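You operate a simulated robot arm through the tools that you are given. There is no shell and no other tool. Be economical: measure what you need, move in short steps, check, and stop when the job is done.

You run a simulated two-armed robot. Do the job below in one go: nothing can be reset, and whatever is moved stays where it is left.

Task
Take the green buckle box on the top of the tool cart and put it away on the corner of the wooden table by the grey rail. Close the bottom cart drawer. Stack the small carton labelled "lamps" from the end of the bench by the small grey shelf on top of the small carton marked "lenses". Fetch the fuse carton from the end of the bench by the small grey shelf and set it on the top shelf of the blue rack. Turn the zero knob to -3. Shut the blue drawer. Fetch the grey foam pad and set it in the sample carton. Press the zero button two times. Pick up the tag labelled "No 47" with one hand, pass it to the other hand and put it on the top of the grey sheet rack. Pull the desk drawer open. Any order will do. Set down upright: fuse carton.

The check looks at the end state, three seconds after you hand in, the way a careful person would. Anything else that was tipped, shoved, dropped, spilled or broken makes it a failure. Flat cloth is picked up by pressing the open fingertips on it (5 to 10 N) and closing them slowly along it; thin cloth reads only 2 to 8 mm in the jaws.

Robot
Two 7-joint arms with three-finger grippers on one trunk, on a base that drives. Base frame: it is fixed to the floor where the robot stands at the start and does not move with it; the origin is under the middle of the robot, x ahead of it, y to its left, z up. Units: m, rad, N and s.
The left shoulder is at the start at [0.03, 0.124, 1.217], the right one opposite. With the tool pointing down near the work surface each hand reaches from about 0.1 to 0.72 m from the robot's upright axis, wherever it stands, measured 20 degrees to its own side. Places, roughly: blue drawer [-2.3, -2.2, 0.7]; bottom cart drawer [0.4, 0.3, 0.4]; corner of the wooden table by the grey rail (48x23 [-0.94, -0.78, 0.82]; desk drawer [-0.2, -2.4, 0.7]; fuse carton [-3, -2.5, 1]; green buckle box [0.75, 0, 1]; grey foam pad (5x6x3 cm) [-1.7, -2.6, 0.9]; sample carton [-1, -1, 0.75]; small carton [-3, -2.5, 1]; tag [-3.75, -2.75, 0.75]; top of the grey sheet rack (22x54 cm) [-5.42, -2.12, 0.82]; top shelf of the blue rack [0.7, -0.8, 1.4]; zero button [-1.6, -2.3, 0.9]; zero knob [-3.1, -2.4, 0.9]. Payload 2.2 kg a hand.
Tool frame (each hand has its own): the origin (TCP) lies between the finger pads and is the grasp point; the fingertips stand 0.028 m ahead of it; z points along the fingers, y is the line along which they close. The gripper opens to 0.102 m. The gripper's body begins 0.071 m behind the TCP.
Orientation is that of the tool frame in the base frame, as [roll, pitch, yaw] about the fixed x, y, z axes, in that order (R = Rz(yaw) Ry(pitch) Rx(roll)). With the fingers straight down and closing along the base's y, the tool's x points along the base's -x, its y along +y and its z along -z.

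Tools
- The arms move only by the tool drive_tool. It takes "left_commands", "right_commands" or both (then of equal length, played together; a hand with none holds still); each is a list of rows, each a list of 7 numbers: the shift along the tool's x, y, z in m, then the turn, a rotation vector about the tool's x, y, z in rad, then the finger opening in m, from 0 to 0.102. In form: [[tx, ty, tz, ax, ay, az, hand], ...]. A call has 1 to 20 rows; each row is the pose to reach, as a shift and turn from the pose commanded when the call began, along the tool's axes at that moment. Each row takes 0.2 s and may step no farther than 0.05 m and 0.15 rad from the row before; otherwise, or with a gripper value out of range, the whole call is refused. A pose out of reach is approached as far as the arm can. The call stops where the force on the tool passes 40 N (or 10 N more than at its start, if that is more) or the arm is blocked; 0.2 s more then pass. The fingers move at their own pace and stop on an object; they squeeze with about 24 N. The grip force told is the motor's: it shows also when the fingers shut on nothing. Time passes only in rows, and 0.2 s behind the last, so rows that repeat a pose let the fingers close. The reply holds the time, the measured pose of the TCP, the force on the tool along the base axes, the opening and the grip force, in the units named above and with some noise, with the torque about the TCP (base axes, N m) and any sound that the robot's microphone picked up.
- Cameras (640 x 400 px; columns grow to the right, rows downward): "scene" is now at [0.0416, -0.0255, 1.9297]; the picture's right is [-0.35, -0.94, 0.00], its down [-0.74, 0.27, -0.62] and it looks along [0.58, -0.22, -0.79] (base axes); focal length 214 px, centre (320, 200). "left" rides on the left gripper at [0.072, 0.038, -0.086] in its tool frame; the picture's right is [-0.46, 0.89, 0.00], its down [-0.60, -0.32, -0.73] and it looks along [-0.65, -0.34, 0.68] (tool axes); focal length 256 px, centre (320, 200). "right" rides on the right gripper at [0.069, 0.044, -0.086] in its tool frame; the picture's right is [-0.53, 0.85, 0.00], its down [-0.58, -0.36, -0.73] and it looks along [-0.62, -0.39, 0.68] (tool axes); focal length 256 px, centre (320, 200). There is no depth. A picture from a camera that has moved, and an enlarged one, comes with that camera's place and axes in the base frame and with its lens.
- snapshot(camera): a new picture of that camera. No time passes.
- slide_trunk(by): slides the trunk up (or, below 0, down) by that many m; the arms and the scene camera ride with it, the base frame stays. It gives what a move gives, with no picture.
- steer(legs): drives the robot by 1 to 6 legs, each [ahead, left, turn to the left] in m, m and rad, along the robot's own axes; the way and the turn of a leg run together, so that a leg with both is an arc; at most 1.5 m and 3.142 rad a leg. The arms and the cameras ride along, it lands a little off, and it stops where it bumps. It gives what a move gives.
- turn_head(pan, tilt): turns the head with the scene camera to pan (to the left, within 2.496 rad either way) and tilt (down, from -0.506 to 1.204), counted from straight ahead of the robot. It gives what a move gives.
- inspect(camera, box): a new picture of the part [left, top, right, bottom] of that camera's present view, enlarged. No time passes.
- finish_job(): hands the job in; it is judged then, once.

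Work in short steps. Places have to be worked out from the pictures, the camera data and where the tool is seen: move nearer, look again, correct. Check each grasp and each placing, and mend what went wrong. You have 483 turns and 226 pictures in all, those below and enlarged ones among them. Open the grippers and draw the arms clear of the work before you hand the job in, unless the task says otherwise; then end with one line.

The tools are called as name(argument=value, ...) on one line, values as JSON. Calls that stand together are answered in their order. drive_tool: Moves the arms, as the interface text tells. Its arguments: {"type":"object","properties":{"left_commands":{"type":"array"},"right_commands":{"type":"array"}},"required":[]} The other tools are called the same way: slide_trunk (by) slides the trunk up or down; steer (legs) drives the base; turn_head (pan, tilt) turns the head that bears the scene camera; snapshot (camera) takes a picture; inspect (camera, box) takes an enlarged picture of a part of a camera's view; finish_job () hands the job in.

At the start:

```text
clock: 0.0
left_eef_pos: [0.4016, 0.1147, 1.6543]
left_orientation: [-3.142, -0.001, 3.141]
left_contact_force: [0.0, 0.8, -0.5]
left_torque: [0.0, 0.01, -0.01]
left_opening: 0.1021
left_finger_force: 0.1
right_eef_pos: [0.4026, -0.2858, 1.6791]
right_orientation: [3.141, 0.001, 3.141]
right_contact_force: [0.5, -0.5, -0.3]
right_torque: [0.02, -0.01, -0.04]
right_opening: 0.1021
right_finger_force: 0.2
trunk travel left (down, up): [-0.459, 0.081]
robot x, y, heading: [0.0006, 0.0025, -0.006]
head pan, tilt: [-0.356, 0.902]
```

scene: 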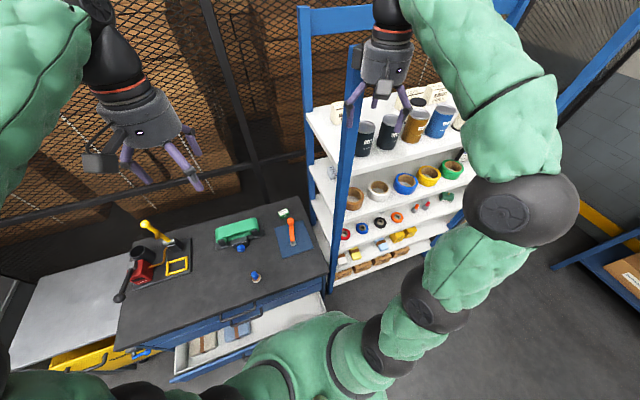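
right: 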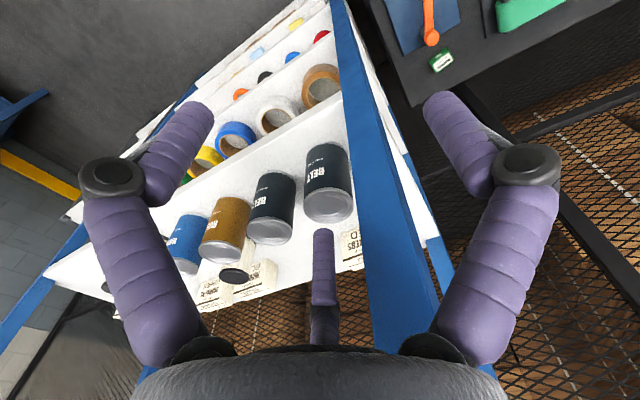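
left: 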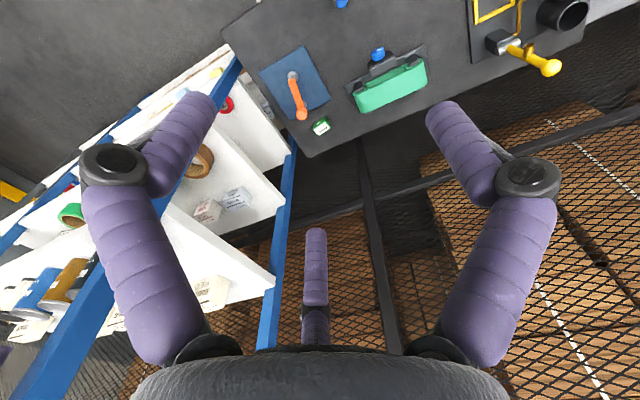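

I start by enlarging the cart top and drawer area in the scene view to identify the green buckle box.

inspect(camera="scene", box=[100, 180, 340, 390])

inspect(camera="left", box=[220, 0, 600, 160])

```text
1.90 times, centred on (220, 285) of scene
camera zoom: at [0.0416, -0.0255, 1.9297], right [-0.35, -0.94, 0.0], down [-0.74, 0.27, -0.62], along [0.58, -0.22, -0.79], focal length 408 px, centre (510, 38)
```

zoom: 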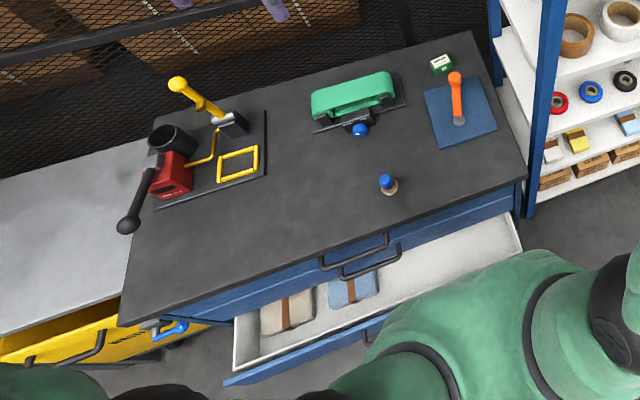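

```text
1.68 times, centred on (410, 80) of left
camera zoom: at [0.3298, 0.1527, 1.7416], right [0.46, 0.89, 0.0], down [0.6, -0.32, 0.73], along [0.65, -0.34, -0.68], focal length 431 px, centre (168, 402)
```

zoom: 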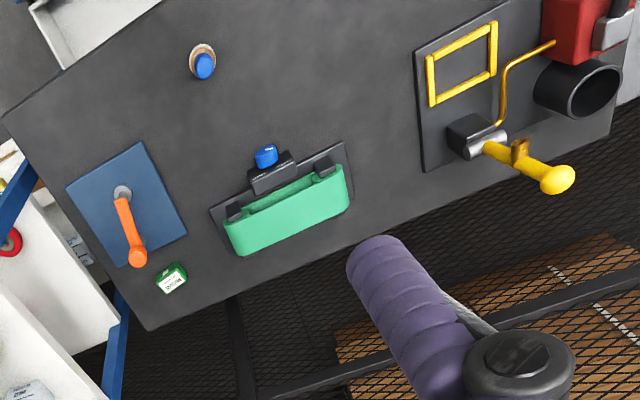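

The small green labelled box near the cart's right back corner is the buckle box (about [0.79,-0.08,0.88]). I'll look at the cart front more squarely, to see the drawers.

turn_head(pan=0.5, tilt=1.1)

snapshot(camera="scene")

```text
clock: 1.2
left_eef_pos: [0.403, 0.1152, 1.6554]
left_orientation: [3.141, 0.0, -3.141]
left_contact_force: [-0.4, 0.0, 1.5]
left_torque: [0.0, 0.0, 0.01]
left_opening: 0.102
left_finger_force: 0.1
right_eef_pos: [0.4019, -0.2863, 1.6798]
right_orientation: [3.141, 0.0, 3.141]
right_contact_force: [0.3, -0.2, 0.0]
right_torque: [0.05, -0.03, 0.01]
right_opening: 0.1022
right_finger_force: 0.0
trunk travel left (down, up): [-0.459, 0.081]
robot x, y, heading: [0.0021, 0.0027, -0.0]
head pan, tilt: [0.499, 1.1]
```

```text
220 pictures are left
camera scene: at [0.0265, 0.031, 1.916], right [0.48, -0.88, 0.0], down [-0.78, -0.43, -0.45], along [0.4, 0.22, -0.89], focal length 214 px, centre (320, 200)
```

scene: 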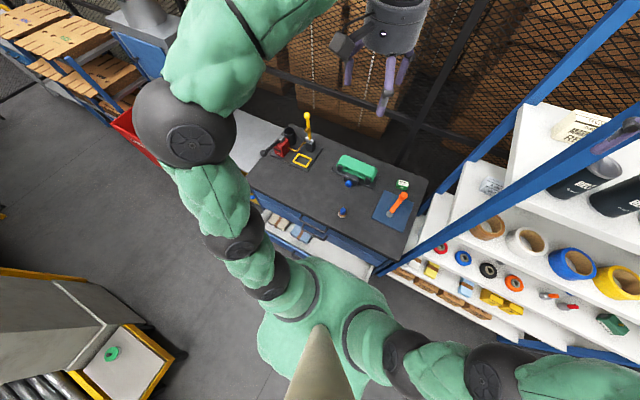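

I look behind the robot to learn the free floor before driving.

turn_head(pan=-2.3, tilt=0.6)

snapshot(camera="scene")

turn_head(pan=2.3, tilt=0.6)

snapshot(camera="scene")

```text
clock: 3.6
left_eef_pos: [0.4019, 0.1151, 1.6544]
left_orientation: [-3.142, 0.0, 3.14]
left_contact_force: [-0.5, 0.2, -0.3]
left_torque: [0.02, 0.02, 0.0]
left_opening: 0.1021
left_finger_force: 0.2
right_eef_pos: [0.4028, -0.2843, 1.6777]
right_orientation: [3.141, 0.0, 3.141]
right_contact_force: [-0.6, -0.2, -0.5]
right_torque: [0.01, -0.01, 0.0]
right_opening: 0.1017
right_finger_force: 0.0
trunk travel left (down, up): [-0.459, 0.081]
robot x, y, heading: [0.0023, 0.0, 0.002]
head pan, tilt: [-2.3, 0.6]
```

```text
219 pictures are left
camera scene: at [-0.0879, -0.0651, 1.9546], right [-0.75, 0.67, 0.0], down [0.38, 0.42, -0.83], along [-0.55, -0.62, -0.56], focal length 214 px, centre (320, 200)
```

scene: 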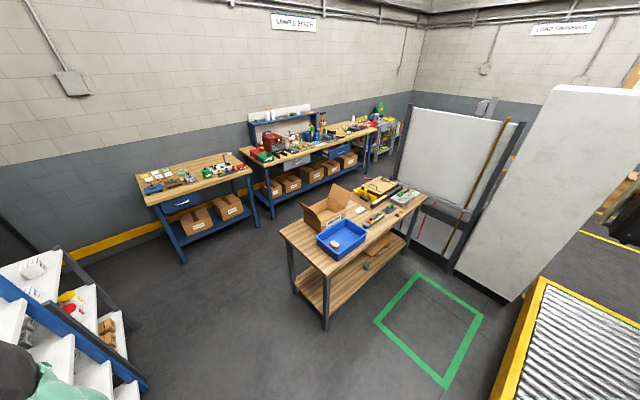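

```text
clock: 7.3
left_eef_pos: [0.4023, 0.1139, 1.6546]
left_orientation: [3.141, 0.0, -3.14]
left_contact_force: [0.5, 0.3, 0.8]
left_torque: [-0.01, 0.0, 0.04]
left_opening: 0.1019
left_finger_force: 0.1
right_eef_pos: [0.4021, -0.2856, 1.679]
right_orientation: [3.141, 0.001, 3.141]
right_contact_force: [0.5, 0.6, -0.6]
right_torque: [-0.03, 0.01, 0.01]
right_opening: 0.1018
right_finger_force: 0.0
trunk travel left (down, up): [-0.459, 0.081]
robot x, y, heading: [-0.0037, -0.0027, 0.0]
head pan, tilt: [2.3, 0.6]
```

```text
218 pictures are left
camera scene: at [-0.0879, 0.0668, 1.9546], right [0.75, 0.67, 0.0], down [0.38, -0.42, -0.83], along [-0.55, 0.62, -0.56], focal length 214 px, centre (320, 200)
```

scene: 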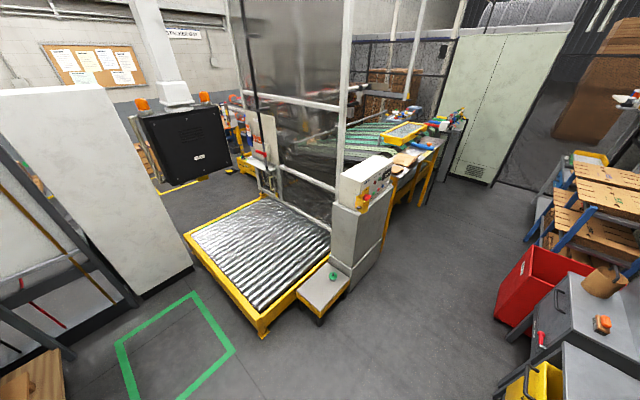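

Floor behind is free for about 0.6 m. I back up 0.35 m and look at the cart front.

steer(legs=[[-0.35, 0.0, 0.0]])

turn_head(pan=0.1, tilt=0.95)

snapshot(camera="scene")

```text
clock: 9.6
left_eef_pos: [0.0548, 0.1154, 1.6537]
left_orientation: [3.14, 0.0, 3.139]
left_contact_force: [-0.2, 0.0, -0.6]
left_torque: [-0.02, -0.03, 0.0]
left_opening: 0.1021
left_finger_force: 0.2
right_eef_pos: [0.0548, -0.2863, 1.6785]
right_orientation: [3.141, -0.001, 3.138]
right_contact_force: [-0.2, -0.5, 0.3]
right_torque: [-0.02, 0.0, 0.02]
right_opening: 0.1019
right_finger_force: 0.0
trunk travel left (down, up): [-0.459, 0.081]
robot x, y, heading: [-0.3497, 0.0015, 0.003]
head pan, tilt: [2.3, 0.6]
```

```text
clock: 11.6
left_eef_pos: [0.0552, 0.1135, 1.6528]
left_orientation: [3.141, 0.001, 3.141]
left_contact_force: [-0.1, -0.3, 0.4]
left_torque: [0.01, 0.02, -0.02]
left_opening: 0.1019
left_finger_force: 0.0
right_eef_pos: [0.0548, -0.2857, 1.6772]
right_orientation: [-3.141, -0.001, 3.139]
right_contact_force: [-1.1, 0.0, 0.3]
right_torque: [0.02, 0.02, 0.03]
right_opening: 0.1021
right_finger_force: 0.1
trunk travel left (down, up): [-0.459, 0.081]
robot x, y, heading: [-0.3479, -0.0025, -0.006]
head pan, tilt: [0.099, 0.949]
```

```text
217 pictures are left
camera scene: at [-0.3038, 0.0084, 1.9262], right [0.1, -1.0, 0.0], down [-0.81, -0.08, -0.58], along [0.58, 0.06, -0.81], focal length 214 px, centre (320, 200)
```

scene: 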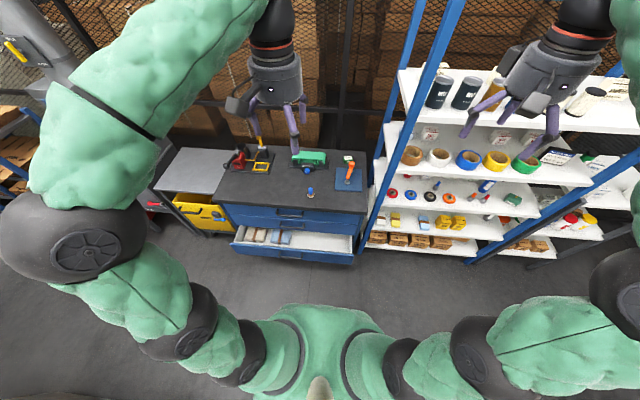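

inspect(camera="scene", box=[150, 130, 390, 280])

```text
2.67 times, centred on (270, 205) of scene
camera zoom: at [-0.3038, 0.0084, 1.9262], right [0.1, -1.0, 0.0], down [-0.81, -0.08, -0.58], along [0.58, 0.06, -0.81], focal length 572 px, centre (453, 187)
```

zoom: 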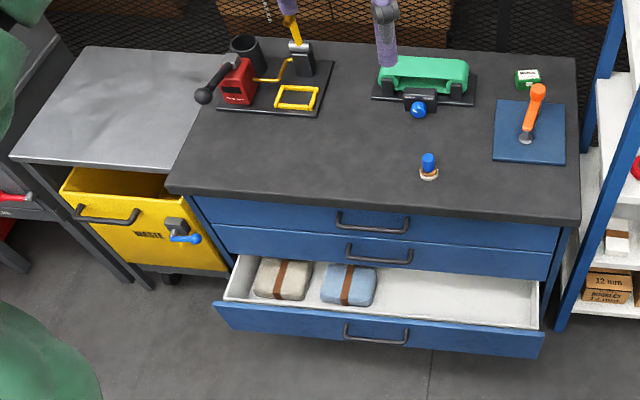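

The open drawer is the bottom one; front panel about x≈0.24, z≈0.47. I turn the left hand to point forward, closed, while lowering it, to use it as a pusher.

drive_tool(left_commands=[[0, 0, 0.045, 0, -0.14, 0, 0.06], [0, 0, 0.09, 0, -0.28, 0, 0.02], [0, 0, 0.135, 0, -0.42, 0, 0.0], [0, 0, 0.18, 0, -0.56, 0, 0], [0, 0, 0.225, 0, -0.7, 0, 0], [0, 0, 0.27, 0, -0.84, 0, 0], [0, 0, 0.315, 0, -0.98, 0, 0], [0, 0, 0.36, 0, -1.12, 0, 0], [0, 0, 0.405, 0, -1.26, 0, 0], [0, 0, 0.45, 0, -1.4, 0, 0], [0, 0, 0.495, 0, -1.5, 0, 0], [0, 0, 0.54, 0, -1.57, 0, 0]])

snapshot(camera="scene")

```text
clock: 14.4
left_eef_pos: [0.1314, 0.1206, 1.3635]
left_orientation: [-0.37, 1.039, -0.164]
left_contact_force: [-0.6, -0.3, -0.4]
left_torque: [0.01, -0.01, 0.01]
left_opening: 0.0023
left_finger_force: 23.9
left hand out of reach, approached as far as the arm can: row 10, 11, 12
right_eef_pos: [0.0552, -0.2885, 1.6777]
right_orientation: [3.141, -0.003, 3.139]
right_contact_force: [0.2, 0.3, 0.1]
right_torque: [0.03, 0.0, -0.01]
right_opening: 0.102
right_finger_force: 0.0
trunk travel left (down, up): [-0.459, 0.081]
robot x, y, heading: [-0.3467, -0.0, 0.002]
head pan, tilt: [0.099, 0.949]
stopped in row 12 (left hand): the arm was blocked; the commanded pose is now the measured one
```

```text
215 pictures are left
camera scene: at [-0.3039, 0.0073, 1.9262], right [0.1, -1.0, 0.0], down [-0.81, -0.08, -0.58], along [0.58, 0.06, -0.81], focal length 214 px, centre (320, 200)
```

scene: 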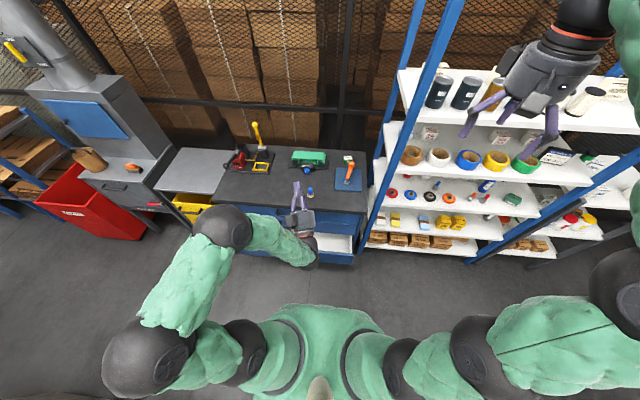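

The hand overshot and came near a limit; I correct roll/yaw first, then tilt it to about 25° below horizontal with a lower position.

drive_tool(left_commands=[[0, 0, 0, 0.12, 0.1, 0.04, 0], [0, 0, 0, 0.229, 0.2, 0.083, 0]])

slide_trunk(by=-0.4)

```text
refused: row 1 steps farther than a row can; nothing moved
```

```text
clock: 18.3
left_eef_pos: [0.1304, 0.1215, 0.9622]
left_orientation: [-0.367, 1.04, -0.166]
left_contact_force: [-0.7, 0.4, 0.1]
left_torque: [0.03, 0.01, -0.03]
left_opening: 0.0024
left_finger_force: 23.9
right_eef_pos: [0.055, -0.2867, 1.2779]
right_orientation: [3.141, -0.003, 3.14]
right_contact_force: [0.9, -0.1, 0.6]
right_torque: [0.0, 0.03, 0.03]
right_opening: 0.1022
right_finger_force: 0.1
trunk travel left (down, up): [-0.059, 0.481]
robot x, y, heading: [-0.3454, 0.0024, 0.001]
head pan, tilt: [0.099, 0.949]
```

I rotate the left hand to 25° below horizontal while bringing it lower, to about [0.10,0.17,0.60].

drive_tool(left_commands=[[0.036, 0.015, -0.023, 0.021, 0.117, 0.023, 0], [0.073, 0.03, -0.046, 0.042, 0.234, 0.046, 0], [0.109, 0.045, -0.069, 0.062, 0.352, 0.069, 0], [0.146, 0.06, -0.092, 0.083, 0.469, 0.092, 0], [0.182, 0.074, -0.116, 0.104, 0.586, 0.115, 0], [0.218, 0.089, -0.139, 0.125, 0.703, 0.138, 0], [0.255, 0.104, -0.162, 0.145, 0.821, 0.161, 0], [0.291, 0.119, -0.185, 0.166, 0.938, 0.184, 0]])

snapshot(camera="left")

snapshot(camera="scene")

```text
clock: 20.1
left_eef_pos: [0.0921, 0.0815, 0.632]
left_orientation: [3.104, 1.13, 3.142]
left_contact_force: [1.0, 1.1, 0.4]
left_torque: [0.01, 0.0, -0.03]
left_opening: 0.0024
left_finger_force: 24.0
left hand out of reach, approached as far as the arm can: row 1, 2, 3, 4, 5, 6, 7, 8
right_eef_pos: [0.0553, -0.2855, 1.2774]
right_orientation: [-3.141, -0.002, 3.14]
right_contact_force: [0.1, 0.1, -0.9]
right_torque: [-0.04, 0.0, 0.04]
right_opening: 0.102
right_finger_force: 0.1
trunk travel left (down, up): [-0.059, 0.481]
robot x, y, heading: [-0.3456, 0.0022, 0.005]
head pan, tilt: [0.099, 0.949]
```

```text
214 pictures are left
camera left: at [-0.017, 0.1139, 0.6041], right [0.17, 0.89, 0.43], down [-0.39, -0.34, 0.85], along [0.9, -0.31, 0.29], focal length 256 px, centre (320, 200)
```

left: 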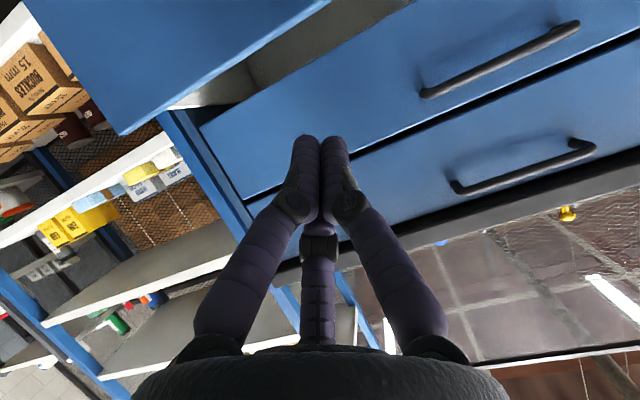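

```text
213 pictures are left
camera scene: at [-0.3038, 0.0092, 1.5262], right [0.1, -1.0, 0.0], down [-0.81, -0.08, -0.58], along [0.58, 0.06, -0.81], focal length 214 px, centre (320, 200)
```

scene: 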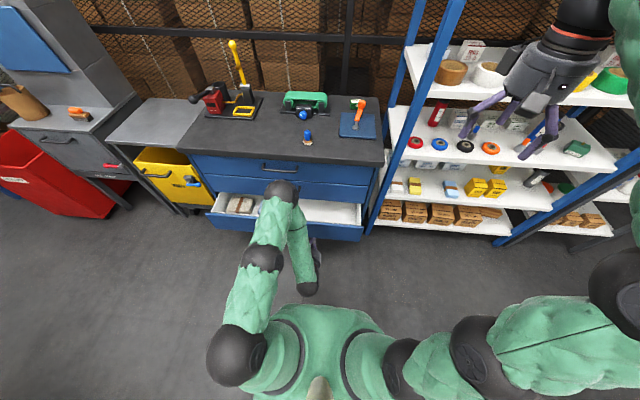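

Triangulation puts the drawer panel's top at about x=0.32, z=0.40. I lower trunk and hand to z≈0.34, at y≈0.12 beside the handle.

slide_trunk(by=-0.055)

drive_tool(left_commands=[[0.036, 0.005, 0.017, 0, 0, 0, 0], [0.072, 0.01, 0.034, 0, 0, 0, 0], [0.108, 0.015, 0.051, 0, 0, 0, 0], [0.145, 0.02, 0.068, 0, 0, 0, 0], [0.181, 0.025, 0.085, 0, 0, 0, 0], [0.217, 0.03, 0.102, 0, 0, 0, 0]])

snapshot(camera="left")

```text
clock: 21.0
left_eef_pos: [0.0936, 0.0784, 0.5779]
left_orientation: [3.104, 1.133, -3.141]
left_contact_force: [-0.6, -0.2, 0.3]
left_torque: [0.03, -0.04, -0.02]
left_opening: 0.0021
left_finger_force: 23.7
right_eef_pos: [0.0546, -0.2853, 1.2237]
right_orientation: [3.141, -0.002, 3.139]
right_contact_force: [0.0, 0.8, -0.2]
right_torque: [0.02, 0.01, 0.0]
right_opening: 0.1023
right_finger_force: 0.0
trunk travel left (down, up): [-0.004, 0.536]
robot x, y, heading: [-0.346, 0.0015, -0.003]
head pan, tilt: [0.099, 0.949]
```

```text
clock: 22.4
left_eef_pos: [0.0984, 0.0234, 0.3758]
left_orientation: [3.066, 1.121, -3.137]
left_contact_force: [0.3, -0.4, -0.5]
left_torque: [0.01, 0.01, -0.02]
left_opening: 0.0023
left_finger_force: 24.3
left hand out of reach, approached as far as the arm can: row 1, 2, 3, 4, 5, 6
right_eef_pos: [0.0562, -0.2866, 1.2234]
right_orientation: [3.142, -0.001, 3.141]
right_contact_force: [0.4, 0.1, 0.6]
right_torque: [0.02, 0.0, -0.02]
right_opening: 0.102
right_finger_force: 0.0
trunk travel left (down, up): [-0.004, 0.536]
robot x, y, heading: [-0.3454, -0.0003, -0.003]
head pan, tilt: [0.099, 0.949]
```

```text
212 pictures are left
camera left: at [-0.0127, 0.0543, 0.3489], right [0.14, 0.88, 0.45], down [-0.37, -0.37, 0.85], along [0.92, -0.28, 0.28], focal length 256 px, centre (320, 200)
```

left: 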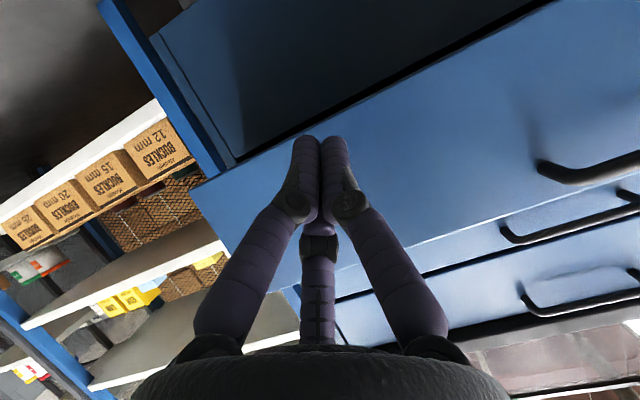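

Re-triangulating gives handle z≈0.49, panel bottom ≈0.37, face x≈0.25. I raise the trunk 0.09 so the fingertips sit mid-panel and drive forward gently.

slide_trunk(by=0.09)

steer(legs=[[0.09, 0, 0]])

snapshot(camera="left")

snapshot(camera="scene")

```text
clock: 23.7
left_eef_pos: [0.0991, 0.0247, 0.4648]
left_orientation: [3.064, 1.121, -3.138]
left_contact_force: [-0.1, -0.4, -0.1]
left_torque: [0.01, 0.0, 0.0]
left_opening: 0.0021
left_finger_force: 23.8
right_eef_pos: [0.0549, -0.2853, 1.3126]
right_orientation: [3.141, -0.001, 3.14]
right_contact_force: [0.0, 0.3, -0.8]
right_torque: [-0.02, 0.04, -0.03]
right_opening: 0.1022
right_finger_force: 0.2
trunk travel left (down, up): [-0.094, 0.446]
robot x, y, heading: [-0.3492, 0.0047, -0.001]
head pan, tilt: [0.099, 0.949]
```

```text
clock: 24.8
left_eef_pos: [0.1911, 0.0224, 0.4645]
left_orientation: [3.066, 1.121, -3.141]
left_contact_force: [0.0, 0.8, 0.0]
left_torque: [-0.02, 0.01, 0.01]
left_opening: 0.0023
left_finger_force: 23.7
right_eef_pos: [0.1486, -0.2875, 1.3126]
right_orientation: [3.141, -0.003, 3.138]
right_contact_force: [0.7, -0.1, 0.0]
right_torque: [0.04, 0.06, -0.04]
right_opening: 0.102
right_finger_force: 0.0
trunk travel left (down, up): [-0.094, 0.446]
robot x, y, heading: [-0.2585, -0.0003, -0.006]
head pan, tilt: [0.099, 0.949]
```

```text
211 pictures are left
camera left: at [0.0788, 0.0534, 0.439], right [0.14, 0.88, 0.45], down [-0.37, -0.37, 0.85], along [0.92, -0.29, 0.28], focal length 256 px, centre (320, 200)
```

left: 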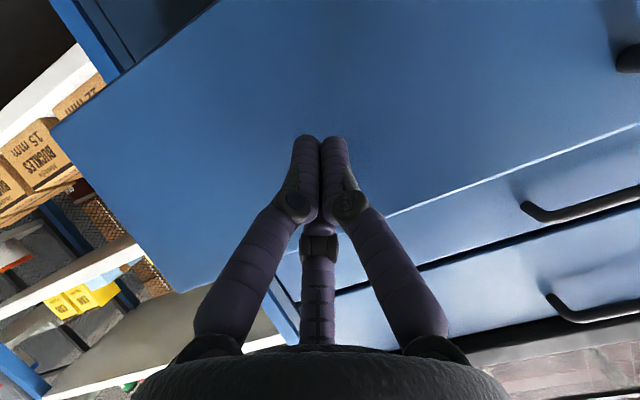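

```text
210 pictures are left
camera scene: at [-0.2108, 0.0079, 1.5611], right [0.1, -1.0, 0.0], down [-0.81, -0.08, -0.58], along [0.58, 0.06, -0.81], focal length 214 px, centre (320, 200)
```

scene: 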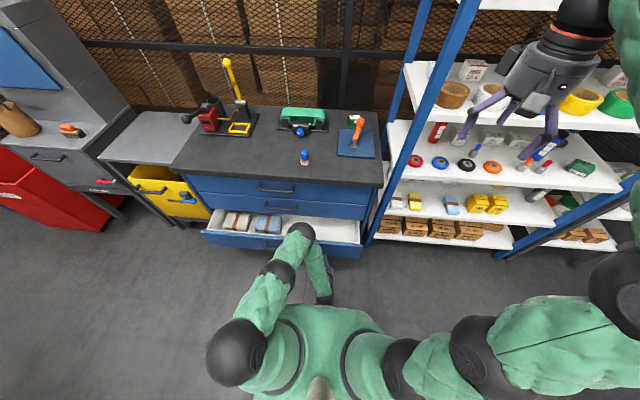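

Fingertips are about 3-5 cm from the panel mid-height. I drive on in small steps, watching the force.

steer(legs=[[0.1, 0, 0]])

snapshot(camera="scene")

```text
clock: 25.9
left_eef_pos: [0.2903, 0.0223, 0.466]
left_orientation: [3.065, 1.121, 3.141]
left_contact_force: [-0.5, 0.5, 0.6]
left_torque: [0.01, -0.01, -0.01]
left_opening: 0.0018
left_finger_force: 24.0
right_eef_pos: [0.2477, -0.2878, 1.3119]
right_orientation: [3.141, -0.004, 3.138]
right_contact_force: [0.1, 0.4, 0.0]
right_torque: [0.02, 0.03, 0.03]
right_opening: 0.1014
right_finger_force: 0.0
trunk travel left (down, up): [-0.094, 0.446]
robot x, y, heading: [-0.1571, -0.0028, -0.002]
head pan, tilt: [0.099, 0.949]
```

```text
209 pictures are left
camera scene: at [-0.1108, 0.0075, 1.5611], right [0.1, -1.0, 0.0], down [-0.81, -0.08, -0.58], along [0.58, 0.06, -0.81], focal length 214 px, centre (320, 200)
```

scene: 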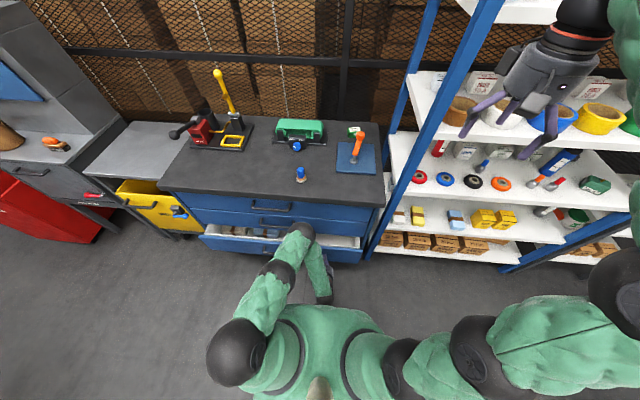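

Force is zero; I check whether the panel is being pushed.

snapshot(camera="left")

inspect(camera="scene", box=[150, 170, 400, 290])

```text
208 pictures are left
camera left: at [0.179, 0.0527, 0.439], right [0.14, 0.88, 0.45], down [-0.37, -0.37, 0.85], along [0.92, -0.29, 0.28], focal length 256 px, centre (320, 200)
```

left: 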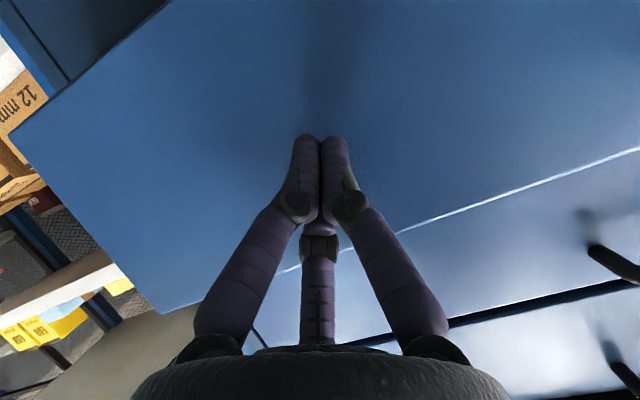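

```text
2.56 times, centred on (275, 230) of scene
camera zoom: at [-0.1108, 0.0075, 1.5611], right [0.1, -1.0, 0.0], down [-0.81, -0.08, -0.58], along [0.58, 0.06, -0.81], focal length 549 px, centre (435, 123)
```

zoom: 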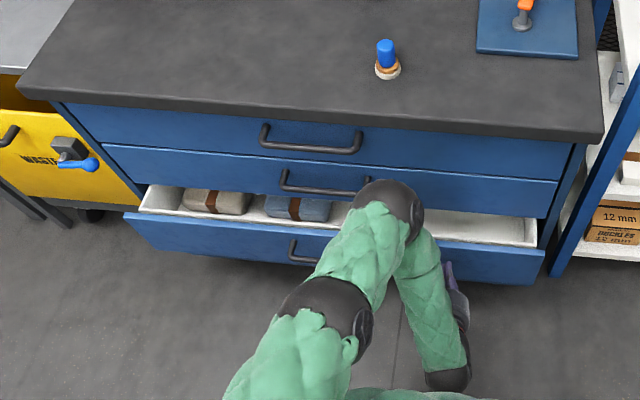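

The gap seems nearly closed but drawer still open; drive 0.1 m more.

steer(legs=[[0.1, 0, 0]])

snapshot(camera="left")

inspect(camera="scene", box=[150, 170, 400, 290])

```text
clock: 27.1
left_eef_pos: [0.3705, 0.0206, 0.4597]
left_orientation: [3.063, 1.095, 3.132]
left_contact_force: [0.5, -0.3, 0.1]
left_torque: [0.0, -0.01, 0.01]
left_opening: 0.0025
left_finger_force: 23.9
right_eef_pos: [0.3404, -0.288, 1.3124]
right_orientation: [-3.139, -0.003, 3.139]
right_contact_force: [-0.2, 0.1, -0.6]
right_torque: [-0.03, -0.01, 0.01]
right_opening: 0.102
right_finger_force: 0.0
trunk travel left (down, up): [-0.094, 0.446]
robot x, y, heading: [-0.0664, 0.0028, -0.002]
head pan, tilt: [0.099, 0.949]
stopped in leg 1: the force on the tool passed its limit at 86 N (the readings are from after the stop); the commanded pose is now the measured one
```

```text
206 pictures are left
camera left: at [0.2586, 0.0526, 0.4367], right [0.16, 0.88, 0.45], down [-0.35, -0.37, 0.86], along [0.92, -0.29, 0.25], focal length 256 px, centre (320, 200)
```

left: 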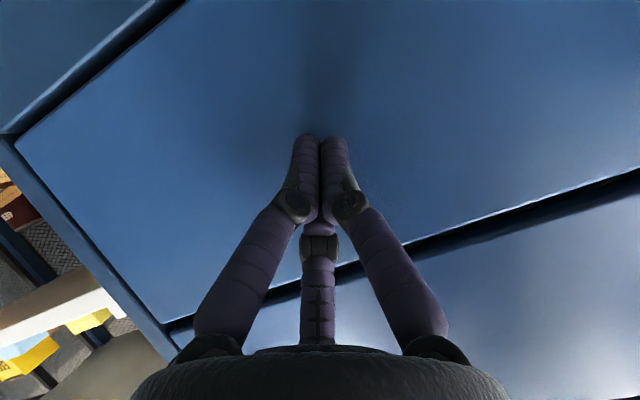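

```text
2.56 times, centred on (275, 230) of scene
camera zoom: at [-0.02, 0.0072, 1.5612], right [0.1, -1.0, 0.0], down [-0.81, -0.08, -0.58], along [0.58, 0.06, -0.81], focal length 549 px, centre (435, 123)
```

zoom: 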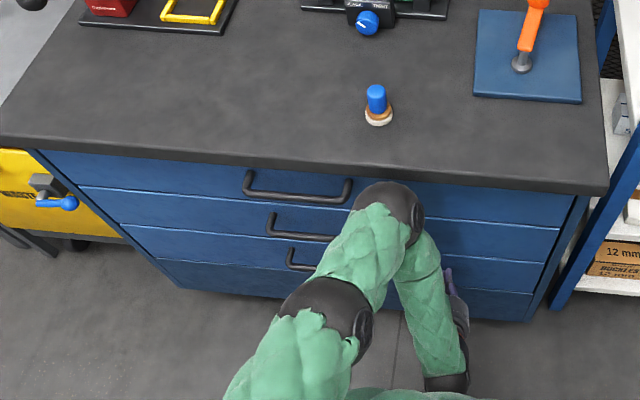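

Bottom drawer is closed. I back away and raise the trunk, then fold the left hand upward pointing down again.

steer(legs=[[-0.3, 0, 0]])

slide_trunk(by=0.4)

```text
clock: 29.2
left_eef_pos: [0.0625, 0.0232, 0.4604]
left_orientation: [3.063, 1.098, 3.138]
left_contact_force: [-0.9, 0.0, -0.5]
left_torque: [-0.04, 0.0, 0.03]
left_opening: 0.0022
left_finger_force: 24.4
right_eef_pos: [0.0343, -0.285, 1.3121]
right_orientation: [-3.139, -0.003, -3.14]
right_contact_force: [-0.1, -0.2, 0.2]
right_torque: [-0.01, -0.03, -0.01]
right_opening: 0.1021
right_finger_force: 0.0
trunk travel left (down, up): [-0.094, 0.446]
robot x, y, heading: [-0.3675, 0.0009, 0.007]
head pan, tilt: [0.099, 0.949]
```

```text
clock: 33.0
left_eef_pos: [0.0636, 0.0233, 0.8595]
left_orientation: [3.062, 1.096, 3.138]
left_contact_force: [0.5, 0.4, -1.1]
left_torque: [0.0, 0.01, -0.02]
left_opening: 0.0023
left_finger_force: 24.3
right_eef_pos: [0.0346, -0.2845, 1.7121]
right_orientation: [-3.138, -0.004, -3.14]
right_contact_force: [0.3, -0.3, 0.6]
right_torque: [0.0, 0.0, -0.01]
right_opening: 0.1018
right_finger_force: 0.1
trunk travel left (down, up): [-0.494, 0.046]
robot x, y, heading: [-0.3689, -0.002, 0.002]
head pan, tilt: [0.099, 0.949]
```

Left hand goes back to pointing down, out to the side.

drive_tool(left_commands=[[-0.03, 0.025, -0.02, 0, 0.137, 0, 0], [-0.06, 0.05, -0.04, 0, 0.274, 0, 0], [-0.091, 0.075, -0.06, 0, 0.411, 0, 0], [-0.122, 0.1, -0.08, 0, 0.548, 0, 0], [-0.152, 0.125, -0.1, 0, 0.685, 0, 0], [-0.183, 0.15, -0.12, 0, 0.822, 0, 0], [-0.213, 0.175, -0.14, 0, 0.96, 0, 0], [-0.244, 0.2, -0.16, 0, 1.096, 0, 0]])

drive_tool(right_commands=[[0, 0, 0.05, 0, 0, 0, 0.1], [0, 0, 0.1, 0, 0, 0, 0.1], [0, 0, 0.15, 0, 0, 0, 0.1], [0, 0, 0.2, 0, 0, 0, 0.1], [0, 0, 0.25, 0, 0, 0, 0.1], [0, 0, 0.3, 0, 0, 0, 0.1], [0, 0, 0.35, 0, 0, 0, 0.1], [0, 0, 0.4, 0, 0, 0, 0.1]])

snapshot(camera="scene")

```text
clock: 34.9
left_eef_pos: [0.0202, 0.213, 1.1581]
left_orientation: [3.102, 0.01, -3.085]
left_contact_force: [-1.7, -1.6, -0.4]
left_torque: [0.08, -0.11, 0.05]
left_opening: 0.0021
left_finger_force: 24.1
right_eef_pos: [0.0348, -0.2842, 1.7125]
right_orientation: [-3.14, -0.003, -3.141]
right_contact_force: [0.4, 0.6, 0.3]
right_torque: [-0.03, 0.01, 0.02]
right_opening: 0.1021
right_finger_force: 0.0
trunk travel left (down, up): [-0.494, 0.046]
robot x, y, heading: [-0.3691, -0.0005, 0.003]
head pan, tilt: [0.099, 0.949]
```

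```text
clock: 36.6
left_eef_pos: [0.0184, 0.2101, 1.1575]
left_orientation: [3.106, 0.003, -3.076]
left_contact_force: [0.9, -0.3, -0.6]
left_torque: [0.0, 0.03, 0.0]
left_opening: 0.0025
left_finger_force: 24.2
right_eef_pos: [0.0336, -0.2851, 1.3107]
right_orientation: [3.141, -0.003, -3.141]
right_contact_force: [0.2, 0.4, 0.4]
right_torque: [0.01, 0.02, 0.02]
right_opening: 0.1001
right_finger_force: 0.1
trunk travel left (down, up): [-0.494, 0.046]
robot x, y, heading: [-0.3707, 0.0009, -0.001]
head pan, tilt: [0.099, 0.949]
```

```text
204 pictures are left
camera scene: at [-0.3254, 0.0074, 1.9612], right [0.1, -0.99, 0.0], down [-0.81, -0.08, -0.58], along [0.58, 0.06, -0.81], focal length 214 px, centre (320, 200)
```

scene: 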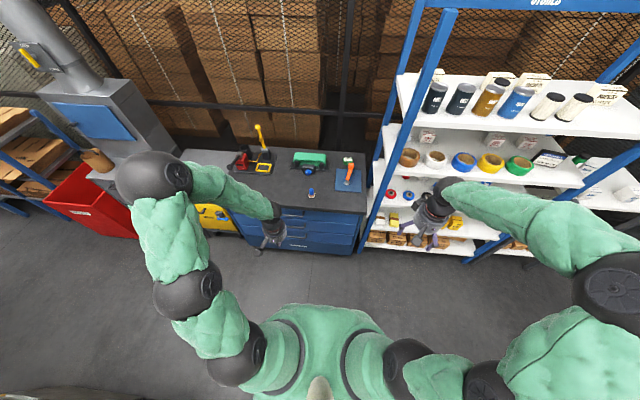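

I'll use the left hand for the box and keep the right elbow away from the rack, so I pull the right hand back toward the body, and open the left.

drive_tool(right_commands=[[0.04, -0.01, 0, 0, 0, 0, 0.05], [0.08, 0.0, 0, 0, 0, 0, 0.02], [0.12, 0.0, 0, 0, 0, 0, 0.02], [0.16, 0.0, 0, 0, 0, 0, 0.02]], left_commands=[[0, 0, 0, 0, 0, 0, 0.1], [0, 0, 0, 0, 0, 0, 0.1], [0, 0, 0, 0, 0, 0, 0.1], [0, 0, 0, 0, 0, 0, 0.1]])

steer(legs=[[0.3, 0.1, 0]])

snapshot(camera="scene")

```text
clock: 37.6
left_eef_pos: [0.0164, 0.212, 1.1583]
left_orientation: [3.104, 0.003, -3.076]
left_contact_force: [-1.2, -0.1, -0.5]
left_torque: [-0.03, -0.01, 0.01]
left_opening: 0.1001
left_finger_force: 0.1
right_eef_pos: [-0.1303, -0.2878, 1.3146]
right_orientation: [-3.139, -0.002, 3.141]
right_contact_force: [0.3, -0.2, 0.4]
right_torque: [-0.02, 0.02, 0.01]
right_opening: 0.0202
right_finger_force: 0.1
trunk travel left (down, up): [-0.494, 0.046]
robot x, y, heading: [-0.3713, 0.0007, 0.0]
head pan, tilt: [0.099, 0.949]
```

```text
clock: 39.8
left_eef_pos: [0.3153, 0.3095, 1.1573]
left_orientation: [3.105, 0.001, -3.077]
left_contact_force: [0.1, -0.4, -0.1]
left_torque: [-0.01, 0.01, 0.03]
left_opening: 0.1001
left_finger_force: 0.1
right_eef_pos: [0.1696, -0.1903, 1.3147]
right_orientation: [-3.14, -0.002, 3.141]
right_contact_force: [-0.4, -0.2, 0.4]
right_torque: [-0.03, 0.01, 0.0]
right_opening: 0.0198
right_finger_force: 0.1
trunk travel left (down, up): [-0.494, 0.046]
robot x, y, heading: [-0.0724, 0.0983, -0.004]
head pan, tilt: [0.099, 0.949]
```

```text
203 pictures are left
camera scene: at [-0.0294, 0.1065, 1.9612], right [0.1, -1.0, 0.0], down [-0.81, -0.08, -0.58], along [0.58, 0.06, -0.81], focal length 214 px, centre (320, 200)
```

scene: 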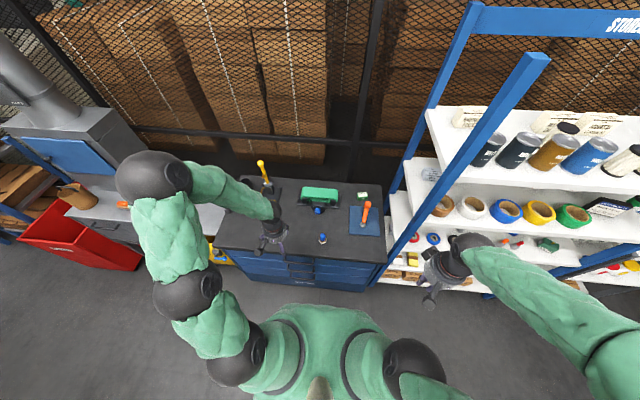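

Drive another 0.22 m forward; then view the box.

steer(legs=[[0.22, 0.0, 0]])

turn_head(pan=-0.2, tilt=1.0)

snapshot(camera="scene")

snapshot(camera="left")

```text
clock: 41.5
left_eef_pos: [0.5208, 0.3106, 1.1573]
left_orientation: [3.107, 0.002, -3.078]
left_contact_force: [-0.7, -0.2, -0.2]
left_torque: [0.0, 0.02, 0.01]
left_opening: 0.1
left_finger_force: 0.0
right_eef_pos: [0.3735, -0.1877, 1.3127]
right_orientation: [-3.141, -0.007, 3.14]
right_contact_force: [-0.4, 0.6, 0.7]
right_torque: [0.01, -0.01, 0.0]
right_opening: 0.0199
right_finger_force: 0.0
trunk travel left (down, up): [-0.494, 0.046]
robot x, y, heading: [0.1318, 0.0999, -0.004]
head pan, tilt: [0.099, 0.949]
stopped in leg 1: the robot was blocked; the commanded pose is now the measured one
```

```text
clock: 42.3
left_eef_pos: [0.5188, 0.3098, 1.1568]
left_orientation: [3.105, 0.0, -3.078]
left_contact_force: [0.1, 0.3, -0.3]
left_torque: [0.01, -0.03, 0.01]
left_opening: 0.1001
left_finger_force: 0.0
right_eef_pos: [0.3707, -0.1889, 1.3134]
right_orientation: [3.141, -0.004, 3.139]
right_contact_force: [-0.3, -0.5, 0.5]
right_torque: [-0.03, -0.04, 0.01]
right_opening: 0.02
right_finger_force: 0.1
trunk travel left (down, up): [-0.494, 0.046]
robot x, y, heading: [0.1286, 0.0997, -0.002]
head pan, tilt: [-0.201, 1.0]
```

```text
202 pictures are left
camera scene: at [0.1682, 0.0865, 1.9576], right [-0.2, -0.98, 0.0], down [-0.82, 0.17, -0.54], along [0.53, -0.11, -0.84], focal length 214 px, centre (320, 200)
```

scene: 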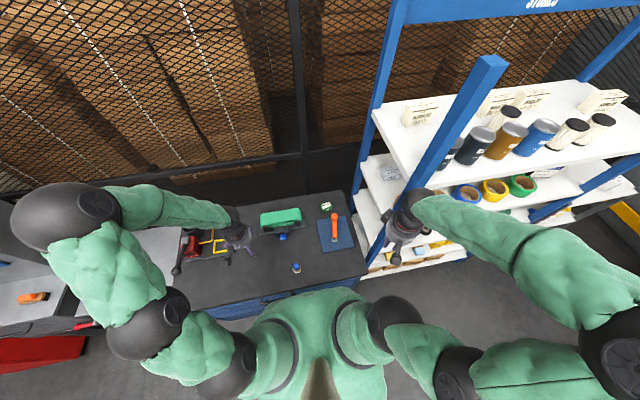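

```text
201 pictures are left
camera left: at [0.4441, 0.34, 1.2457], right [0.41, 0.91, 0.03], down [0.62, -0.3, 0.72], along [0.67, -0.27, -0.69], focal length 256 px, centre (320, 200)
```

left: 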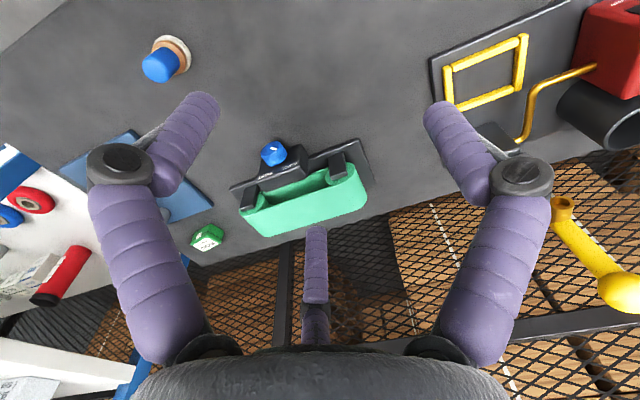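

The robot's base touches the cart front. Box seen from the left hand: about [0.78,-0.08,0.90]. I move the left hand above it, staying high over the clamp.

drive_tool(left_commands=[[-0.0235, -0.0406, 0.0016, 0.0035, 0, 0.0063, 0.1], [-0.047, -0.0812, 0.0032, 0.007, 0, 0.0126, 0.1], [-0.0705, -0.1218, 0.0048, 0.0105, 0, 0.0189, 0.1], [-0.094, -0.1624, 0.0064, 0.014, 0, 0.0252, 0.1], [-0.1175, -0.203, 0.008, 0.0175, 0, 0.0315, 0.1], [-0.141, -0.2436, 0.0096, 0.021, 0, 0.0378, 0.1], [-0.1645, -0.2842, 0.0112, 0.0245, 0, 0.0441, 0.1], [-0.188, -0.3248, 0.0128, 0.028, 0, 0.0504, 0.1], [-0.2115, -0.3654, 0.0144, 0.0315, 0, 0.0567, 0.1], [-0.235, -0.406, 0.016, 0.035, 0, 0.063, 0.1]])

snapshot(camera="left")

```text
clock: 44.5
left_eef_pos: [0.7757, -0.082, 1.1197]
left_orientation: [3.135, -0.011, 3.139]
left_contact_force: [-1.0, -0.5, -4.6]
left_torque: [0.05, -0.16, 0.01]
left_opening: 0.0996
left_finger_force: 0.0
right_eef_pos: [0.3724, -0.1901, 1.3122]
right_orientation: [3.141, -0.005, 3.139]
right_contact_force: [0.0, -0.7, -0.1]
right_torque: [0.0, -0.01, 0.02]
right_opening: 0.02
right_finger_force: 0.0
trunk travel left (down, up): [-0.494, 0.046]
robot x, y, heading: [0.1293, 0.0964, -0.008]
head pan, tilt: [-0.201, 1.0]
```

```text
200 pictures are left
camera left: at [0.7034, -0.045, 1.2076], right [0.47, 0.88, 0.0], down [0.61, -0.32, 0.72], along [0.64, -0.34, -0.69], focal length 256 px, centre (320, 200)
```

left: 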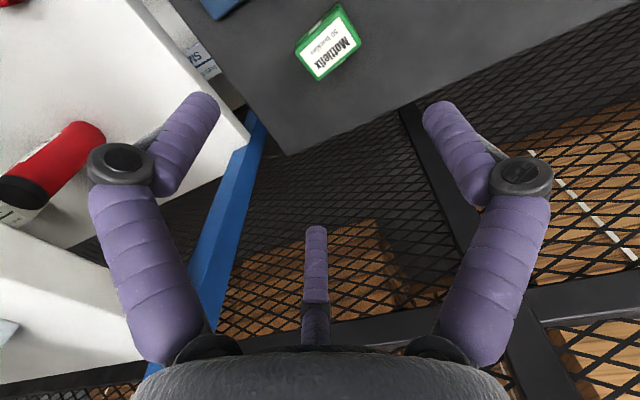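

Box's top centre ≈[0.779,-0.078], ~5.8×3.8 cm, turned about +0.2 rad. I turn the hand to match and descend to z≈0.95.

drive_tool(left_commands=[[-0.003, 0.004, 0.045, 0, 0, -0.1, 0.1], [-0.003, 0.004, 0.09, 0, 0, -0.2, 0.1], [-0.003, 0.004, 0.135, 0, 0, -0.2, 0.1], [-0.003, 0.004, 0.165, 0, 0, -0.2, 0.1]])

snapshot(camera="left")

inspect(camera="scene", box=[260, 160, 400, 260])

```text
clock: 45.5
left_eef_pos: [0.7549, -0.07, 0.9715]
left_orientation: [3.141, 0.003, -2.942]
left_contact_force: [1.0, 0.1, 0.3]
left_torque: [0.03, 0.08, 0.05]
left_opening: 0.0998
left_finger_force: 0.1
left hand out of reach, approached as far as the arm can: row 2, 3, 4
right_eef_pos: [0.372, -0.1888, 1.3127]
right_orientation: [3.141, -0.007, 3.14]
right_contact_force: [0.3, -0.6, 0.5]
right_torque: [0.05, 0.0, 0.01]
right_opening: 0.02
right_finger_force: 0.0
trunk travel left (down, up): [-0.494, 0.046]
robot x, y, heading: [0.1271, 0.0991, -0.007]
head pan, tilt: [-0.201, 1.0]
```

```text
199 pictures are left
camera left: at [0.6767, -0.0475, 1.059], right [0.28, 0.96, 0.0], down [0.65, -0.19, 0.73], along [0.7, -0.2, -0.68], focal length 256 px, centre (320, 200)
```

left: 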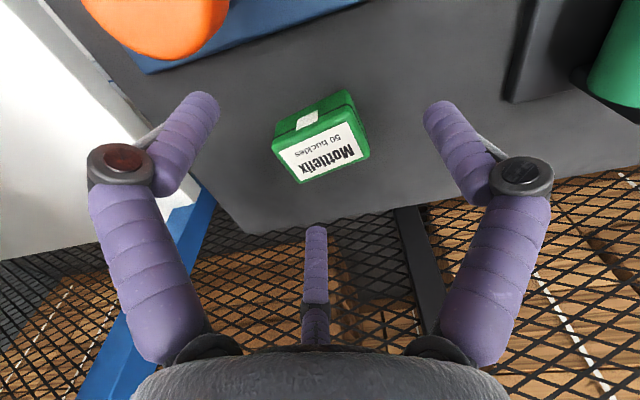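

```text
4.00 times, centred on (330, 210) of scene
camera zoom: at [0.1692, 0.0857, 1.9576], right [-0.2, -0.98, 0.0], down [-0.82, 0.17, -0.54], along [0.53, -0.11, -0.84], focal length 858 px, centre (280, 160)
```

zoom: 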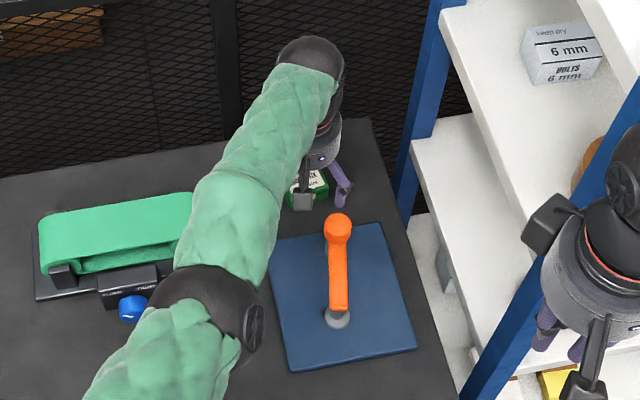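

Reach fell ~2.5 cm short at this height. I raise the hand 0.15 and lower the trunk 0.17 to bring the shoulder down, then aim again.

drive_tool(left_commands=[[0, 0, -0.05, 0, 0, 0, 0.1], [0, 0, -0.1, 0, 0, 0, 0.1], [0, 0, -0.15, 0, 0, 0, 0.1]])

slide_trunk(by=-0.16)

```text
clock: 46.3
left_eef_pos: [0.7729, -0.0791, 1.1128]
left_orientation: [3.142, 0.0, -2.943]
left_contact_force: [0.8, -0.4, 0.0]
left_torque: [0.0, -0.03, -0.01]
left_opening: 0.1
left_finger_force: 0.1
left hand out of reach, approached as far as the arm can: row 1, 2, 3
right_eef_pos: [0.3721, -0.189, 1.3132]
right_orientation: [3.141, -0.003, 3.14]
right_contact_force: [-1.0, 0.5, 0.7]
right_torque: [0.01, 0.01, 0.03]
right_opening: 0.02
right_finger_force: 0.1
trunk travel left (down, up): [-0.494, 0.046]
robot x, y, heading: [0.1291, 0.1008, 0.004]
head pan, tilt: [-0.201, 1.0]
```

```text
clock: 48.1
left_eef_pos: [0.7742, -0.0793, 0.9531]
left_orientation: [3.139, 0.0, -2.94]
left_contact_force: [-0.6, -0.7, 0.2]
left_torque: [-0.03, 0.02, 0.0]
left_opening: 0.1001
left_finger_force: 0.0
right_eef_pos: [0.371, -0.1884, 1.1555]
right_orientation: [3.141, -0.002, 3.141]
right_contact_force: [-0.5, 0.3, -0.7]
right_torque: [-0.03, -0.01, 0.02]
right_opening: 0.0199
right_finger_force: 0.0
trunk travel left (down, up): [-0.334, 0.206]
robot x, y, heading: [0.1308, 0.0957, -0.004]
head pan, tilt: [-0.201, 1.0]
```

Now the hand is at [0.774,-0.079,0.953]; check with the left camera.

snapshot(camera="left")

```text
197 pictures are left
camera left: at [0.6954, -0.0568, 1.0399], right [0.28, 0.96, 0.0], down [0.65, -0.19, 0.73], along [0.7, -0.2, -0.68], focal length 256 px, centre (320, 200)
```

left: 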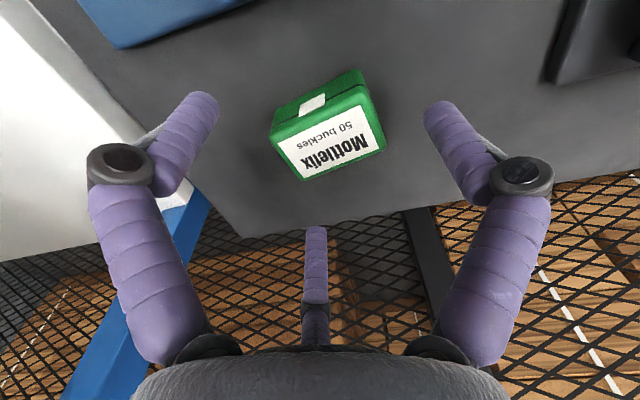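

Small aim correction (+1 cm x, +0.6 cm y) and descend to z≈0.92.

drive_tool(left_commands=[[-0.006, 0.004, 0.0, 0, 0, 0, 0.1], [-0.011, 0.004, 0.015, 0, 0, 0, 0.1], [-0.011, 0.004, 0.03, 0, 0, 0, 0.1]])

snapshot(camera="left")

```text
clock: 49.0
left_eef_pos: [0.7844, -0.0743, 0.9223]
left_orientation: [-3.142, 0.001, -2.941]
left_contact_force: [0.6, -0.3, 0.3]
left_torque: [0.02, 0.02, -0.01]
left_opening: 0.0998
left_finger_force: 0.0
right_eef_pos: [0.3717, -0.189, 1.1546]
right_orientation: [3.14, -0.003, 3.139]
right_contact_force: [-0.2, -0.6, 0.7]
right_torque: [0.01, 0.02, 0.03]
right_opening: 0.0201
right_finger_force: 0.0
trunk travel left (down, up): [-0.334, 0.206]
robot x, y, heading: [0.1309, 0.1005, -0.002]
head pan, tilt: [-0.201, 1.0]
```

```text
196 pictures are left
camera left: at [0.7056, -0.0517, 1.0093], right [0.28, 0.96, 0.0], down [0.65, -0.19, 0.73], along [0.7, -0.2, -0.68], focal length 256 px, centre (320, 200)
```

left: 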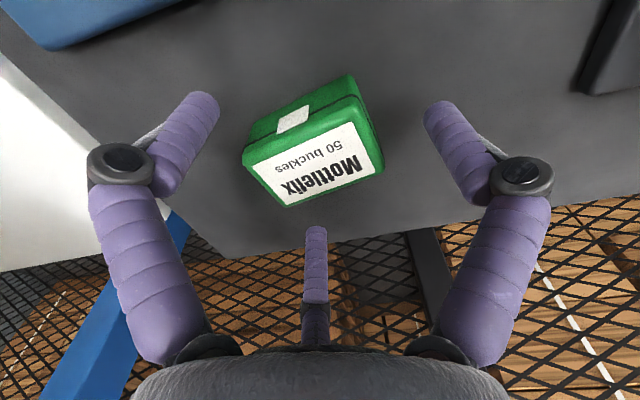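

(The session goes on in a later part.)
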